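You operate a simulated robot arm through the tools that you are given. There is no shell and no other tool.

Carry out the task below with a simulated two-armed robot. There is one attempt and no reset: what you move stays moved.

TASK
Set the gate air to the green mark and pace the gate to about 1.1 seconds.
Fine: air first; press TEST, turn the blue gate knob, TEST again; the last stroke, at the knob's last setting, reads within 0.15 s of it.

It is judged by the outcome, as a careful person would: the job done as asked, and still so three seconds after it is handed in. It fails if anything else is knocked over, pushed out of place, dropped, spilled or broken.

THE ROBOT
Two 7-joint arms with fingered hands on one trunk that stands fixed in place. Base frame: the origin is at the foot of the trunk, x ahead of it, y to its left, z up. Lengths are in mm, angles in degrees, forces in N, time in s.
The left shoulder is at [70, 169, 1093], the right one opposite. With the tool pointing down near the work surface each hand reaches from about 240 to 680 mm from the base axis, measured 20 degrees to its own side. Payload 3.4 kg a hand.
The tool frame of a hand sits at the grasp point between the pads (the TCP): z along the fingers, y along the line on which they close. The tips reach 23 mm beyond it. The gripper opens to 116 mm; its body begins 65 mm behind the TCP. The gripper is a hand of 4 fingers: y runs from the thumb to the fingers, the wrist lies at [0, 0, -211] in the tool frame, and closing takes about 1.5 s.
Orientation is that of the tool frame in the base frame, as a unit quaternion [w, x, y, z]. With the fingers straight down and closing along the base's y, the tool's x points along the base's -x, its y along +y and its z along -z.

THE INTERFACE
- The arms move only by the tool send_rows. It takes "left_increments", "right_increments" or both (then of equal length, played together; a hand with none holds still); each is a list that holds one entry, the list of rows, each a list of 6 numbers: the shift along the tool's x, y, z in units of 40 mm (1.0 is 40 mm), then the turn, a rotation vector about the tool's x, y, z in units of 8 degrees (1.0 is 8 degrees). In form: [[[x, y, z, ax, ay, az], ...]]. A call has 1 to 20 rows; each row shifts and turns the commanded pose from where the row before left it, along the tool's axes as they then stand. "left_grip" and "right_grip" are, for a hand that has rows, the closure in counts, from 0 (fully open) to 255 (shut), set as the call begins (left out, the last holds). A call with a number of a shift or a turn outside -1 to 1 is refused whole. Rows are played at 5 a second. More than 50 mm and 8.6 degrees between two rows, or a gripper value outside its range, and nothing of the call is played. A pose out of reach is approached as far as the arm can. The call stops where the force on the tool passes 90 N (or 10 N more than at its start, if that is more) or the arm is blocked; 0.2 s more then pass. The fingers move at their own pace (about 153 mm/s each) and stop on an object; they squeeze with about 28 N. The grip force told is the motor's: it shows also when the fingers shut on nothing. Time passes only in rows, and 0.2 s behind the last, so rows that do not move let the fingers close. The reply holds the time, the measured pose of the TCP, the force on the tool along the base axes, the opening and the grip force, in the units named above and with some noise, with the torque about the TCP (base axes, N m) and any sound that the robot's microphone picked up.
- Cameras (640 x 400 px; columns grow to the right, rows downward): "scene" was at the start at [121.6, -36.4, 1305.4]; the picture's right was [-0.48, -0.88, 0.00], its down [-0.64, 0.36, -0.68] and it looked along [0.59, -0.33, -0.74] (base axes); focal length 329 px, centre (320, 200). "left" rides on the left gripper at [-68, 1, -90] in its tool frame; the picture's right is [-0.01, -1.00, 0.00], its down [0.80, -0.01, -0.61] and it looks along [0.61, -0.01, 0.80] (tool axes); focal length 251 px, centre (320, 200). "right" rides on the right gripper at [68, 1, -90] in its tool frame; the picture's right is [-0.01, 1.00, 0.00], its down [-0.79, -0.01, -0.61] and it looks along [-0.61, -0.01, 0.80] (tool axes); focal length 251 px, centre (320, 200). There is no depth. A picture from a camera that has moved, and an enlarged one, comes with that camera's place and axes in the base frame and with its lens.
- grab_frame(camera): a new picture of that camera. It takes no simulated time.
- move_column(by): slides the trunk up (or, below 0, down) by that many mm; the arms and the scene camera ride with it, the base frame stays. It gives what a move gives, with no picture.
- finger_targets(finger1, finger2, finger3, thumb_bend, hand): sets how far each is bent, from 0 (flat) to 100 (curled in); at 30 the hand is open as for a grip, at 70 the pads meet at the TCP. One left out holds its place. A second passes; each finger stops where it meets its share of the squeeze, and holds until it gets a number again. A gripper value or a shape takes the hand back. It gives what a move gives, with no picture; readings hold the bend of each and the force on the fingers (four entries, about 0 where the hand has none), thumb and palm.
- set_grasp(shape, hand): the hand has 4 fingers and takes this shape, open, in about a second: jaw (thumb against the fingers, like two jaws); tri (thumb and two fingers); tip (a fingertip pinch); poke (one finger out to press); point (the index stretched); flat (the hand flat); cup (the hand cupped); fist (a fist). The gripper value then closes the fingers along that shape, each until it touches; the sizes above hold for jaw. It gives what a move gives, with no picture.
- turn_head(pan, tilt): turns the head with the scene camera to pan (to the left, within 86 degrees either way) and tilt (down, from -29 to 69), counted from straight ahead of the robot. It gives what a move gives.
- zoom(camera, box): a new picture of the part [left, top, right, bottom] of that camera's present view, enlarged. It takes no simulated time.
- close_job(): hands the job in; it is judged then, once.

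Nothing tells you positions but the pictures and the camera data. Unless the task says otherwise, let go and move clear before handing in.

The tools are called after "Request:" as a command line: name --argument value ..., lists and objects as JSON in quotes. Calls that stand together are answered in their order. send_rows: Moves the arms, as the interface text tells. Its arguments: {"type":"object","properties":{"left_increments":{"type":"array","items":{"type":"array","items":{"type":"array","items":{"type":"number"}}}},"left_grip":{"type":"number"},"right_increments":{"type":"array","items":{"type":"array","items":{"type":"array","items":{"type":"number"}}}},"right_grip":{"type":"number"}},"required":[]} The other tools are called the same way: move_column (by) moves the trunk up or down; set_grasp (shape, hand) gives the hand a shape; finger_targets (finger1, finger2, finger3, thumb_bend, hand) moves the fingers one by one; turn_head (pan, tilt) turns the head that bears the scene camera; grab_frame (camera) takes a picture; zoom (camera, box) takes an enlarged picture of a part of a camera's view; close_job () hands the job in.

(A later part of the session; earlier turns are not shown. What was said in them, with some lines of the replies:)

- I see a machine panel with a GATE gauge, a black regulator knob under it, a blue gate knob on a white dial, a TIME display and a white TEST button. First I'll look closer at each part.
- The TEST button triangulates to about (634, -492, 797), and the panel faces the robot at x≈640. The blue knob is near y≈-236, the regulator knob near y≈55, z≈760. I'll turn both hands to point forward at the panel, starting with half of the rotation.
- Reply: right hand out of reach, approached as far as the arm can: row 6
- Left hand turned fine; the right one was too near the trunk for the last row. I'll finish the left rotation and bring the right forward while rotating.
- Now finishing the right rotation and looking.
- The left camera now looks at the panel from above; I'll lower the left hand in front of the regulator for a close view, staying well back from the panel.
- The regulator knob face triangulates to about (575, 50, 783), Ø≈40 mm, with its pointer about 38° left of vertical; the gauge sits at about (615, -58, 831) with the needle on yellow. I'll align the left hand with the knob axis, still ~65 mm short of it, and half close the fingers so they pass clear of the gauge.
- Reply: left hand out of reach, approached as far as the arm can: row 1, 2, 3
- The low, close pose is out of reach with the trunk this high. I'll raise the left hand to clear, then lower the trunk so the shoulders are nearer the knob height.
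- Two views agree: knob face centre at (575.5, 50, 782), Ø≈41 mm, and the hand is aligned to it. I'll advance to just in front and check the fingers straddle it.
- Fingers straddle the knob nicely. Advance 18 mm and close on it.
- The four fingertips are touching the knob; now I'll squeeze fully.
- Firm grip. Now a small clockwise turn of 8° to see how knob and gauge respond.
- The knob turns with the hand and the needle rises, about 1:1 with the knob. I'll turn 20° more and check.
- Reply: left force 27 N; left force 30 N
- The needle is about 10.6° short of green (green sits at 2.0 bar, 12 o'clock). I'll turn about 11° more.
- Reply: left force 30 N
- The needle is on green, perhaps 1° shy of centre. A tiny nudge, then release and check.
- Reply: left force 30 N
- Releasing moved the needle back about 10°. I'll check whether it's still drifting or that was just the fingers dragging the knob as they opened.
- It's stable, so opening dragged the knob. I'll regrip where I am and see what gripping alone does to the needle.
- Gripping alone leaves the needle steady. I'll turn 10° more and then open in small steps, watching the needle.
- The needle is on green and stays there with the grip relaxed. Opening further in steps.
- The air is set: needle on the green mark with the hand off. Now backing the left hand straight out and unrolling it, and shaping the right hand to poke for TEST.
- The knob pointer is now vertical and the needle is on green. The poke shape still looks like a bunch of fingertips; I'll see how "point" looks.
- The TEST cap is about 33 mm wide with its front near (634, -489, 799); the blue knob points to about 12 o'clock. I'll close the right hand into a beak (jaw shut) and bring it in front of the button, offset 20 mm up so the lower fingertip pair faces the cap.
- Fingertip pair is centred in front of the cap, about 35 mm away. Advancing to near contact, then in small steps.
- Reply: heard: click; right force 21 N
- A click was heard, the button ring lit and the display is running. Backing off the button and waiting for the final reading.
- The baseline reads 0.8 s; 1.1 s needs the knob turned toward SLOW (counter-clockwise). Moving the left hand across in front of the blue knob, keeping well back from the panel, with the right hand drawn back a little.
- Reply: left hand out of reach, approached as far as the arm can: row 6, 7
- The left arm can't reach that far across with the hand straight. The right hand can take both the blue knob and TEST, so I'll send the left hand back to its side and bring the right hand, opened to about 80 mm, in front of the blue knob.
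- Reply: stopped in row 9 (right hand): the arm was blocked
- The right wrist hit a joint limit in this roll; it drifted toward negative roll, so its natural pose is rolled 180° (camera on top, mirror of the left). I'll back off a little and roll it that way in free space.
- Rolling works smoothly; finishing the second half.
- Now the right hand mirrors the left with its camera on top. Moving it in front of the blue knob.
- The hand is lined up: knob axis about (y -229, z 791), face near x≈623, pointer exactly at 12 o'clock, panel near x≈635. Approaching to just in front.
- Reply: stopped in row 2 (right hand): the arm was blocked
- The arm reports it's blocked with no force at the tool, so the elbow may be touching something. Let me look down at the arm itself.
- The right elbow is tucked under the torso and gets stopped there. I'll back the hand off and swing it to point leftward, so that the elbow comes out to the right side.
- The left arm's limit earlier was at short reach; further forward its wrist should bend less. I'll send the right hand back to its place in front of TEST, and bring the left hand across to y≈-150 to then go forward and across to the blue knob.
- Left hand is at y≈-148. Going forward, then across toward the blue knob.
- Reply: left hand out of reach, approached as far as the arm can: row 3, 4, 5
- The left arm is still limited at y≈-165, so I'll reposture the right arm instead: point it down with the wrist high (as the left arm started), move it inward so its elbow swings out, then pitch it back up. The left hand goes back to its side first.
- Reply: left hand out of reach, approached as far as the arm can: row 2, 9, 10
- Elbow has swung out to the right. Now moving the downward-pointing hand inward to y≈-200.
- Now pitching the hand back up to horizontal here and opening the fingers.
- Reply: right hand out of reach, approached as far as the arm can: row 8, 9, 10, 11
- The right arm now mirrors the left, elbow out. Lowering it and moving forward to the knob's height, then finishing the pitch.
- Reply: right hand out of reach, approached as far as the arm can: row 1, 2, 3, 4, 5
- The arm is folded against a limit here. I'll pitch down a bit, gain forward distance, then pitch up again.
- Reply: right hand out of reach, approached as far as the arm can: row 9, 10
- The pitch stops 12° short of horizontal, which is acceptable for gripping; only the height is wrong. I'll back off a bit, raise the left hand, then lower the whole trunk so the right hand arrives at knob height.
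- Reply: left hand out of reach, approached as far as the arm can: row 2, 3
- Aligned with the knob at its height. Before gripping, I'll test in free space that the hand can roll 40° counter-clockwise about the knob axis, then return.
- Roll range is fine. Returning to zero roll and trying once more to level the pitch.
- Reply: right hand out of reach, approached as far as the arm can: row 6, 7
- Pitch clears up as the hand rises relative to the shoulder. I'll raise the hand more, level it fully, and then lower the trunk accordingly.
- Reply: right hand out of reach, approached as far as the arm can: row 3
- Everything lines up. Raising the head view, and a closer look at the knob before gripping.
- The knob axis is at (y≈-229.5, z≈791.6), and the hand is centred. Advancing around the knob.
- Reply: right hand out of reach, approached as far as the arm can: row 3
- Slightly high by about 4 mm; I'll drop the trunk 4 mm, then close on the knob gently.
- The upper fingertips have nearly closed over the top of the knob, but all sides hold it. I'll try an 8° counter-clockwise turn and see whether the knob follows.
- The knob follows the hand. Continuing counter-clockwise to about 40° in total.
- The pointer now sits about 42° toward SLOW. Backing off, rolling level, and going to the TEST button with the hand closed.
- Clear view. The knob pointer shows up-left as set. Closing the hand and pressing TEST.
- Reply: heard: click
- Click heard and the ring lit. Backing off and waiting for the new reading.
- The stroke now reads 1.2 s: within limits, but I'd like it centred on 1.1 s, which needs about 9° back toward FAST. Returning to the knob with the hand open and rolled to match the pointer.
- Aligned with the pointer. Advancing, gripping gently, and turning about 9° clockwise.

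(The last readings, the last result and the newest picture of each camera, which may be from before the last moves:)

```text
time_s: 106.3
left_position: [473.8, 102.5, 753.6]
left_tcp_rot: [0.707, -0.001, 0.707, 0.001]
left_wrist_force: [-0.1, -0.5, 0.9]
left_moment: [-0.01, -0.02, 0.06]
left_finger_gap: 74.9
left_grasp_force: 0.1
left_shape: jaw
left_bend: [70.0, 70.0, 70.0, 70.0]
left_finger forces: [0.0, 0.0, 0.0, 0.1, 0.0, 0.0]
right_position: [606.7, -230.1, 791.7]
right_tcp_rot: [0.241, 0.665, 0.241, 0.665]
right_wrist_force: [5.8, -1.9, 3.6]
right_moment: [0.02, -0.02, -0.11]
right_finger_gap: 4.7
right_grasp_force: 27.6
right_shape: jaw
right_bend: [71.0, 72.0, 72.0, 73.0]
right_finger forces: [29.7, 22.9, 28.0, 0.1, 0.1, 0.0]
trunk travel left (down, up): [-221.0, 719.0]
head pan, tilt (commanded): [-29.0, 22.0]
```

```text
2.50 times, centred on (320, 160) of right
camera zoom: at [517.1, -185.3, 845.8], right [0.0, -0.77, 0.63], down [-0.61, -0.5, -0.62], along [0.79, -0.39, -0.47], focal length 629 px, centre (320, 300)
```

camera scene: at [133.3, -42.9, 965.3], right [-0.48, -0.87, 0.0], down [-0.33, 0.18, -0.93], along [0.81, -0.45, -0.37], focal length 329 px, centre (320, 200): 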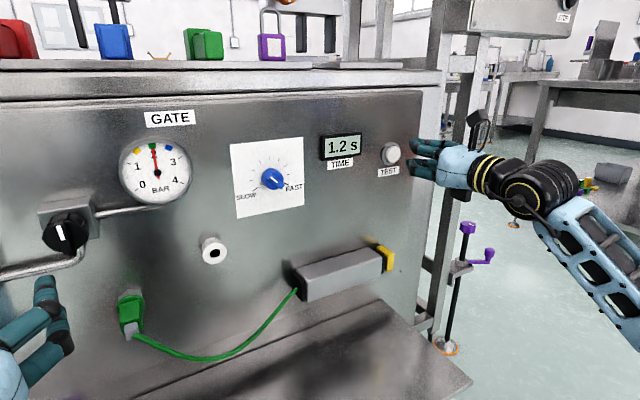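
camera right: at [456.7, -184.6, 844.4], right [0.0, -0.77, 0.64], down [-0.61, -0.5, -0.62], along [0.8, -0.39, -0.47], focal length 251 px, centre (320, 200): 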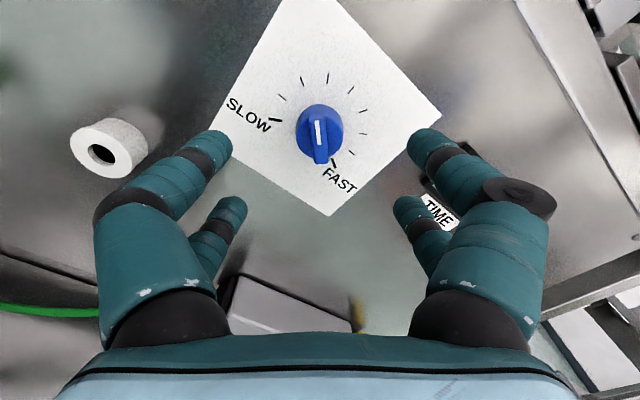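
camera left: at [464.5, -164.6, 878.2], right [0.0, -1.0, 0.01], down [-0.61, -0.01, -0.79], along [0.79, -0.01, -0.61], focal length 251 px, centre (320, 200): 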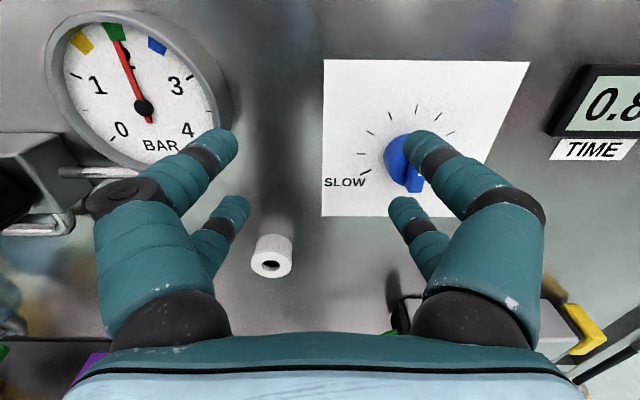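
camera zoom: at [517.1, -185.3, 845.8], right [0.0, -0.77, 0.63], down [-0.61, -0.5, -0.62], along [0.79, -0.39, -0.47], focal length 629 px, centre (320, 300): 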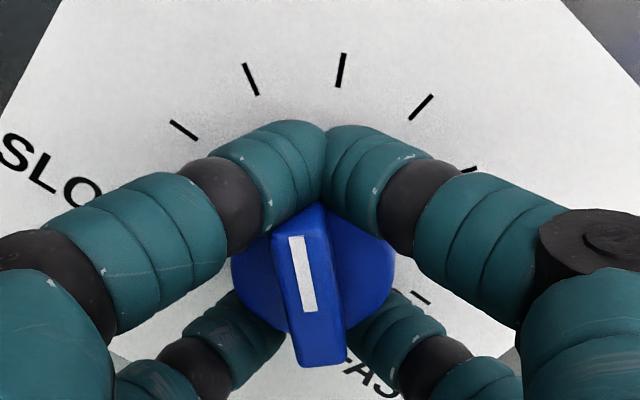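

Gripping nudged the pointer a few degrees further toward SLOW, so I'll turn about 13° clockwise, then open in steps.

Request:
send_rows --right_increments '[[[0, 0, 0, 0, 0, 0.5], [0, 0, 0, 0, 0, 0.5], [0, 0, 0, 0, 0, 0.6], [0, 0, 0, 0, 0, 0]]]'

Request:
zoom --camera "right" --box '[220, 80, 420, 240]'

Request:
send_rows --right_increments '[[[0, 0, 0, 0, 0, 0], [0, 0, 0, 0, 0, 0], [0, 0, 0, 0, 0, 0]]]' --right_grip 230

Request:
send_rows --right_increments '[[[0, 0, 0, 0, 0, 0], [0, 0, 0, 0, 0, 0]]]' --right_grip 215

Request:
send_rows --right_increments '[[[0, 0, 0, 0, 0, 0], [0, 0, 0, 0, 0, 0]]]' --right_grip 195

Request:
send_rows --right_increments '[[[0, 0, 0, 0, 0, 0], [0, 0, 0, 0, 0, 0], [0, 0, 0, 0, 0, 0]]]' --right_grip 100

Request:
zoom --camera "right" --box '[220, 80, 420, 240]'

```text
time_s: 107.3
left_position: [473.4, 103.5, 752.8]
left_tcp_rot: [0.707, -0.001, 0.708, 0.001]
left_wrist_force: [0.5, -0.6, -0.1]
left_moment: [0.04, 0.0, -0.03]
left_finger_gap: 74.8
left_grasp_force: 0.1
left_shape: jaw
left_bend: [70.0, 70.0, 70.0, 70.0]
left_finger forces: [0.1, 0.1, 0.0, 0.1, 0.0, 0.0]
right_position: [606.2, -230.2, 792.1]
right_tcp_rot: [0.164, 0.687, 0.164, 0.688]
right_wrist_force: [10.2, -5.2, 8.1]
right_moment: [0.01, -0.05, -0.14]
right_finger_gap: 4.4
right_grasp_force: 28.2
right_shape: jaw
right_bend: [71.0, 72.0, 72.0, 73.0]
right_finger forces: [31.8, 23.6, 27.1, 0.0, 0.1, 0.0]
trunk travel left (down, up): [-221.0, 719.0]
head pan, tilt (commanded): [-29.0, 22.0]
```

```text
2.50 times, centred on (320, 160) of right
camera zoom: at [516.8, -198.6, 853.9], right [0.0, -0.9, 0.45], down [-0.61, -0.35, -0.71], along [0.8, -0.27, -0.54], focal length 629 px, centre (320, 300)
```

zoom: 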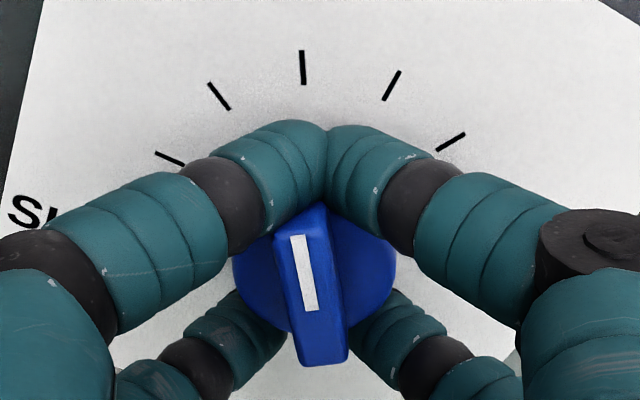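

```text
time_s: 108.1
left_position: [473.6, 101.9, 752.6]
left_tcp_rot: [0.708, -0.002, 0.706, 0.001]
left_wrist_force: [-0.1, 0.0, 0.3]
left_moment: [-0.02, 0.02, 0.0]
left_finger_gap: 74.7
left_grasp_force: 0.1
left_shape: jaw
left_bend: [70.0, 70.0, 70.0, 70.0]
left_finger forces: [0.0, 0.0, 0.0, 0.1, 0.0, 0.0]
right_position: [606.5, -229.7, 791.8]
right_tcp_rot: [0.164, 0.688, 0.166, 0.687]
right_wrist_force: [-1.9, -0.4, -2.3]
right_moment: [0.03, 0.06, 0.0]
right_finger_gap: 12.1
right_grasp_force: 0.1
right_shape: jaw
right_bend: [72.0, 71.0, 71.0, 74.0]
right_finger forces: [0.6, 2.3, 1.9, 0.1, 0.1, 0.1]
trunk travel left (down, up): [-221.0, 719.0]
head pan, tilt (commanded): [-29.0, 22.0]
```

```text
time_s: 108.7
left_position: [473.3, 102.8, 751.7]
left_tcp_rot: [0.707, -0.001, 0.707, 0.001]
left_wrist_force: [0.1, 0.3, 0.7]
left_moment: [0.0, 0.04, -0.02]
left_finger_gap: 74.7
left_grasp_force: 0.0
left_shape: jaw
left_bend: [70.0, 70.0, 70.0, 70.0]
left_finger forces: [0.0, 0.0, 0.1, 0.1, 0.0, 0.1]
right_position: [606.6, -229.2, 791.3]
right_tcp_rot: [0.165, 0.687, 0.165, 0.688]
right_wrist_force: [-0.3, -0.2, -1.4]
right_moment: [0.03, 0.05, 0.0]
right_finger_gap: 17.9
right_grasp_force: 0.1
right_shape: jaw
right_bend: [72.0, 72.0, 72.0, 75.0]
right_finger forces: [0.0, 0.5, 0.8, 0.1, 0.1, 0.0]
trunk travel left (down, up): [-221.0, 719.0]
head pan, tilt (commanded): [-29.0, 22.0]
```

```text
time_s: 109.3
left_position: [473.1, 102.9, 753.9]
left_tcp_rot: [0.708, -0.001, 0.707, 0.001]
left_wrist_force: [0.1, 0.2, -0.5]
left_moment: [-0.03, -0.02, 0.02]
left_finger_gap: 74.9
left_grasp_force: 0.1
left_shape: jaw
left_bend: [70.0, 70.0, 70.0, 70.0]
left_finger forces: [0.0, 0.0, 0.0, 0.0, 0.0, 0.0]
right_position: [607.9, -229.7, 792.7]
right_tcp_rot: [0.166, 0.687, 0.165, 0.688]
right_wrist_force: [-0.7, -0.8, -0.1]
right_moment: [0.01, -0.01, 0.0]
right_finger_gap: 27.0
right_grasp_force: 0.1
right_shape: jaw
right_bend: [73.0, 73.0, 73.0, 77.0]
right_finger forces: [0.1, 0.0, 0.0, 0.0, 0.0, 0.0]
trunk travel left (down, up): [-221.0, 719.0]
head pan, tilt (commanded): [-29.0, 22.0]
```

```text
time_s: 110.1
left_position: [474.0, 103.0, 752.9]
left_tcp_rot: [0.708, -0.001, 0.706, 0.0]
left_wrist_force: [-0.5, -0.1, -0.2]
left_moment: [0.01, 0.03, 0.02]
left_finger_gap: 75.0
left_grasp_force: 0.1
left_shape: jaw
left_bend: [70.0, 70.0, 70.0, 70.0]
left_finger forces: [0.1, 0.0, 0.1, 0.0, 0.1, 0.0]
right_position: [607.0, -228.5, 793.1]
right_tcp_rot: [0.165, 0.687, 0.165, 0.688]
right_wrist_force: [0.3, 0.5, 0.2]
right_moment: [-0.02, 0.01, 0.0]
right_finger_gap: 69.9
right_grasp_force: 0.1
right_shape: jaw
right_bend: [71.0, 71.0, 71.0, 72.0]
right_finger forces: [0.0, 0.1, 0.0, 0.1, 0.1, 0.1]
trunk travel left (down, up): [-221.0, 719.0]
head pan, tilt (commanded): [-29.0, 22.0]
```

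```text
2.50 times, centred on (320, 160) of right
camera zoom: at [516.4, -198.0, 853.8], right [0.0, -0.89, 0.45], down [-0.61, -0.35, -0.71], along [0.8, -0.27, -0.54], focal length 629 px, centre (320, 300)
```

zoom: 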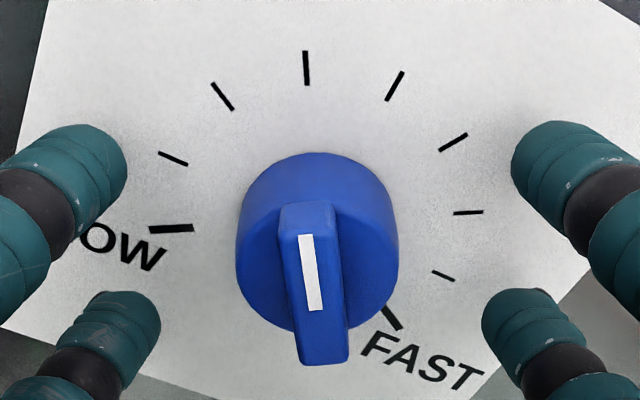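

The pointer now sits close to the -30° tick, about 12° nearer FAST than before. Back to TEST to run the stroke again.

Request:
send_rows --right_increments '[[[0, 0, -0.75, 0, 0, 0], [0, 0, -0.75, 0, 0, 0], [0, 0, 0, 0, 0, 1], [0, 0, 0, 0, 0, 1], [0, 0, 0, 0, 0, 1], [0, 0, 0, 0, 0, 0.4], [0.2, 1, 0, 0, 0, 0], [0.2, 1, 0, 0, 0, 0], [0.2, 1, 0, 0, 0, 0], [0, 1, 0, 0, 0, 0], [0, 1, 0, 0, 0, 0], [0, 1, 0, 0, 0, 0], [0, 0.5, 0, 0, 0, 0], [0, 0, 0, 0, 0, 0]]]'

Request:
grab_frame --camera "right"

```text
time_s: 113.1
left_position: [474.5, 103.8, 753.1]
left_tcp_rot: [0.708, -0.001, 0.706, 0.0]
left_wrist_force: [0.4, -0.2, -0.1]
left_moment: [0.02, -0.01, -0.05]
left_finger_gap: 74.7
left_grasp_force: 0.0
left_shape: jaw
left_bend: [70.0, 70.0, 70.0, 70.0]
left_finger forces: [0.1, 0.0, 0.0, 0.0, 0.0, 0.1]
right_position: [546.8, -489.5, 815.2]
right_tcp_rot: [0.0, 0.706, -0.001, 0.708]
right_wrist_force: [-0.6, -0.5, -0.4]
right_moment: [0.01, -0.01, 0.01]
right_finger_gap: 70.3
right_grasp_force: 0.3
right_shape: jaw
right_bend: [71.0, 71.0, 71.0, 72.0]
right_finger forces: [0.1, 0.0, 0.0, 0.0, 0.0, 0.0]
trunk travel left (down, up): [-221.0, 719.0]
head pan, tilt (commanded): [-29.0, 22.0]
```

```text
taken
camera right: at [456.9, -489.0, 884.6], right [0.0, -1.0, -0.01], down [-0.6, 0.01, -0.8], along [0.8, 0.01, -0.6], focal length 251 px, centre (320, 200)
```

right: 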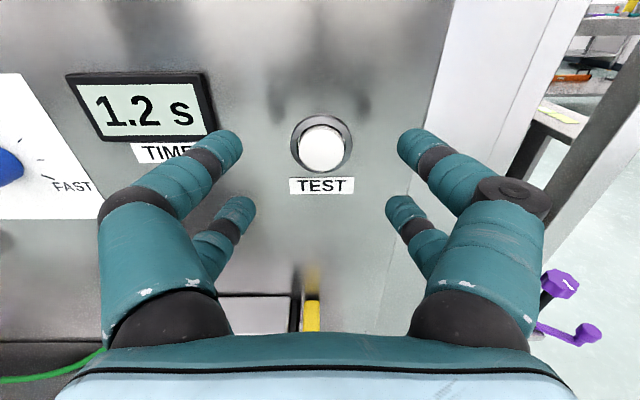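

Same position as the last press. Closing the hand, pressing TEST, then backing off.

Request:
send_rows --right_increments '[[[0, 0, 0, 0, 0, 0], [0, 0, 0, 0, 0, 0], [0, 0, 0, 0, 0, 0], [0, 0, 0.5, 0, 0, 0], [0, 0, 0.5, 0, 0, 0], [0, 0, 0.25, 0, 0, 0], [0, 0, 0.15, 0, 0, 0], [0, 0, 0.08, 0, 0, 0], [0, 0, 0, 0, 0, 0]]]' --right_grip 255

Request:
send_rows --right_increments '[[[0, 0, -0.5, 0, 0, 0], [0, 0, -0.75, 0, 0, 0], [0, 0, -0.25, 0, 0, 0], [0, 0, 0, 0, 0, 0], [0, 0, 0, 0, 0, 0], [0, 0, 0, 0, 0, 0], [0, 0, 0, 0, 0, 0], [0, 0, 0, 0, 0, 0]]]'

Request:
zoom --camera "scene" --box '[220, 100, 460, 250]'

Request:
zoom --camera "scene" --box '[100, 120, 220, 220]'

```text
time_s: 115.1
left_position: [472.6, 105.1, 753.3]
left_tcp_rot: [0.708, -0.002, 0.707, 0.002]
left_wrist_force: [-0.1, 0.0, -0.6]
left_moment: [0.0, -0.02, 0.02]
left_finger_gap: 74.7
left_grasp_force: 0.0
left_shape: jaw
left_bend: [70.0, 70.0, 70.0, 70.0]
left_finger forces: [0.0, 0.0, 0.0, 0.0, 0.0, 0.0]
right_position: [604.6, -487.9, 816.8]
right_tcp_rot: [0.0, 0.706, -0.001, 0.708]
right_wrist_force: [-8.2, 1.5, -2.1]
right_moment: [0.02, 0.18, 0.03]
right_finger_gap: 0.0
right_grasp_force: 27.7
right_shape: jaw
right_bend: [62.0, 63.0, 63.0, 62.0]
right_finger forces: [0.1, 0.0, 0.0, 0.0, 0.1, 0.0]
trunk travel left (down, up): [-221.0, 719.0]
head pan, tilt (commanded): [-29.0, 22.0]
heard: click
```

```text
time_s: 116.9
left_position: [472.3, 105.1, 752.3]
left_tcp_rot: [0.708, -0.001, 0.707, 0.001]
left_wrist_force: [0.7, -0.6, -0.6]
left_moment: [-0.01, -0.04, -0.01]
left_finger_gap: 75.0
left_grasp_force: 0.0
left_shape: jaw
left_bend: [70.0, 70.0, 70.0, 70.0]
left_finger forces: [0.0, 0.0, 0.0, 0.0, 0.1, 0.0]
right_position: [545.1, -488.0, 816.4]
right_tcp_rot: [-0.001, 0.706, -0.001, 0.708]
right_wrist_force: [-0.1, 0.4, 0.2]
right_moment: [0.01, 0.03, 0.02]
right_finger_gap: 0.1
right_grasp_force: 27.6
right_shape: jaw
right_bend: [62.0, 63.0, 62.0, 62.0]
right_finger forces: [0.0, 0.0, 0.0, 0.0, 0.0, 0.0]
trunk travel left (down, up): [-221.0, 719.0]
head pan, tilt (commanded): [-29.0, 22.0]
```

```text
2.67 times, centred on (340, 175) of scene
camera zoom: at [133.3, -42.9, 965.3], right [-0.48, -0.87, 0.0], down [-0.33, 0.18, -0.93], along [0.81, -0.45, -0.37], focal length 878 px, centre (267, 267)
```

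zoom: 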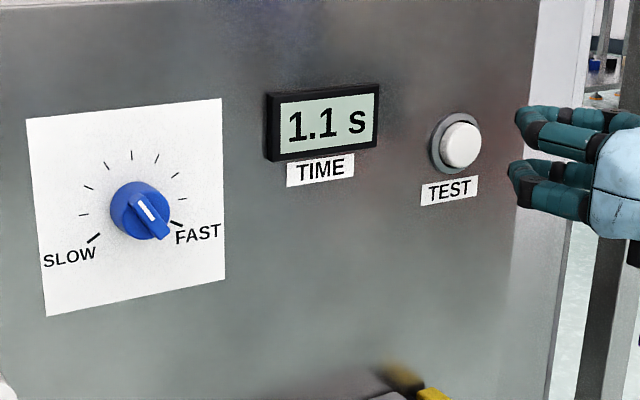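

```text
4.00 times, centred on (160, 170) of scene
camera zoom: at [133.3, -42.9, 965.3], right [-0.48, -0.87, 0.0], down [-0.33, 0.18, -0.93], along [0.81, -0.45, -0.37], focal length 1318 px, centre (960, 320)
```

zoom: 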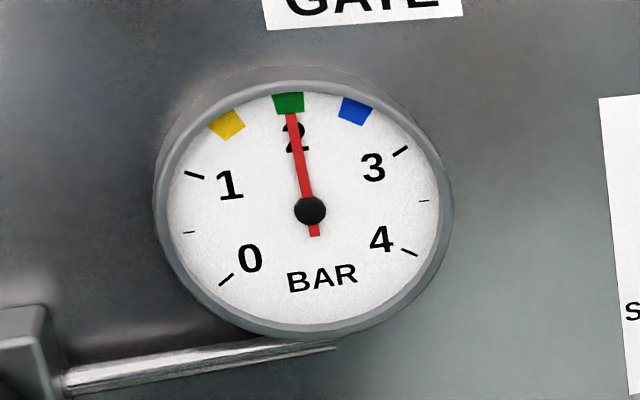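

The stroke reads 1.1 s and the gauge needle is on green. Moving both hands further clear and confirming that the readings hold.

Request:
send_rows --right_increments '[[[0, 0, -0.5, 0, 0, 0], [0, 0.5, -0.5, 0, 0, 0], [0, 0.5, 0, 0, 0, 0], [0, 0, 0, 0, 0, 0], [0, 0, 0, 0, 0, 0], [0, 0, 0, 0, 0, 0]]]'

Request:
grab_frame --camera "scene"

Request:
zoom --camera "scene" --box '[100, 100, 420, 300]'

Request:
grab_frame --camera "left"

```text
time_s: 118.3
left_position: [473.2, 103.2, 753.6]
left_tcp_rot: [0.707, -0.001, 0.707, 0.001]
left_wrist_force: [1.2, 0.6, 0.9]
left_moment: [0.02, -0.01, 0.02]
left_finger_gap: 75.0
left_grasp_force: 0.0
left_shape: jaw
left_bend: [70.0, 70.0, 70.0, 70.0]
left_finger forces: [0.0, 0.0, 0.1, 0.0, 0.0, 0.0]
right_position: [505.3, -529.2, 814.6]
right_tcp_rot: [-0.002, 0.706, 0.0, 0.708]
right_wrist_force: [0.3, 1.6, 0.3]
right_moment: [0.03, -0.03, -0.01]
right_finger_gap: 0.1
right_grasp_force: 28.1
right_shape: jaw
right_bend: [62.0, 63.0, 62.0, 62.0]
right_finger forces: [0.0, 0.0, 0.1, 0.0, 0.0, 0.1]
trunk travel left (down, up): [-221.0, 719.0]
head pan, tilt (commanded): [-29.0, 22.0]
```

```text
taken
camera scene: at [133.3, -42.9, 965.3], right [-0.48, -0.87, 0.0], down [-0.33, 0.18, -0.93], along [0.81, -0.45, -0.37], focal length 329 px, centre (320, 200)
```

scene: 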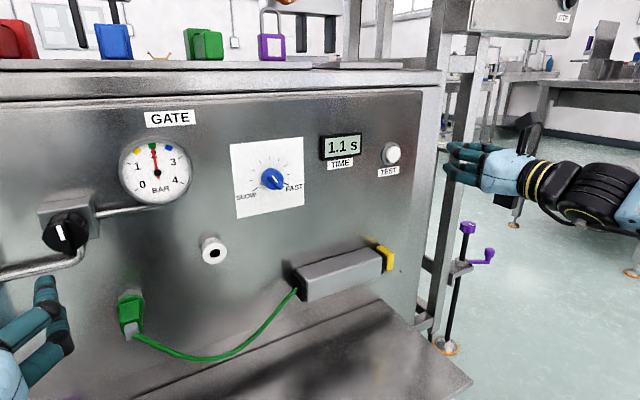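

```text
2.00 times, centred on (260, 200) of scene
camera zoom: at [133.3, -42.9, 965.3], right [-0.48, -0.87, 0.0], down [-0.33, 0.18, -0.93], along [0.81, -0.45, -0.37], focal length 659 px, centre (440, 200)
```

zoom: 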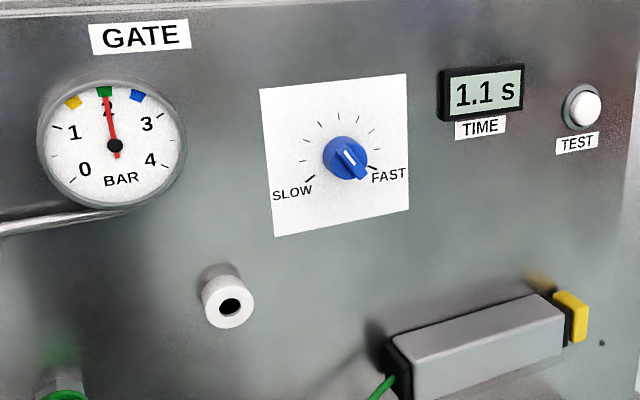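

```text
taken
camera left: at [382.9, 103.6, 821.3], right [0.0, -1.0, 0.01], down [-0.61, -0.01, -0.8], along [0.8, 0.0, -0.61], focal length 251 px, centre (320, 200)
```

left: 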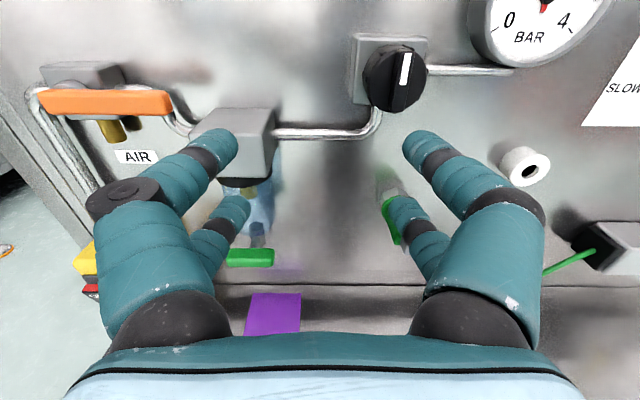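

The gauge needle rests on the green mark, the last stroke at the knob's present setting reads 1.1 s, and nothing else looks moved. Both hands are clear of the panel, so I'm handing the job in.

Request:
close_job

```text
The job is handed in.
```

The gate air is set to the green mark (2.0 bar), and the last TEST stroke, run after the final knob change, reads 1.1 s. I set the air first, before any TEST stroke.

| Stroke | Blue gate knob | Reading |
|---|---|---|
| 1 | starting position | 0.8 s |
| 2 | about 40° toward SLOW | 1.2 s |
| 3 (last) | about 12° back toward FAST | 1.1 s |

The 1.2 s reading was already within 0.15 s; I made the last turn to bring it closer to 1.1 s. About three seconds after the last stroke the needle was still on green and the display still read 1.1 s. Both hands are off the panel, and in the final views nothing else looked knocked, moved or spilled.
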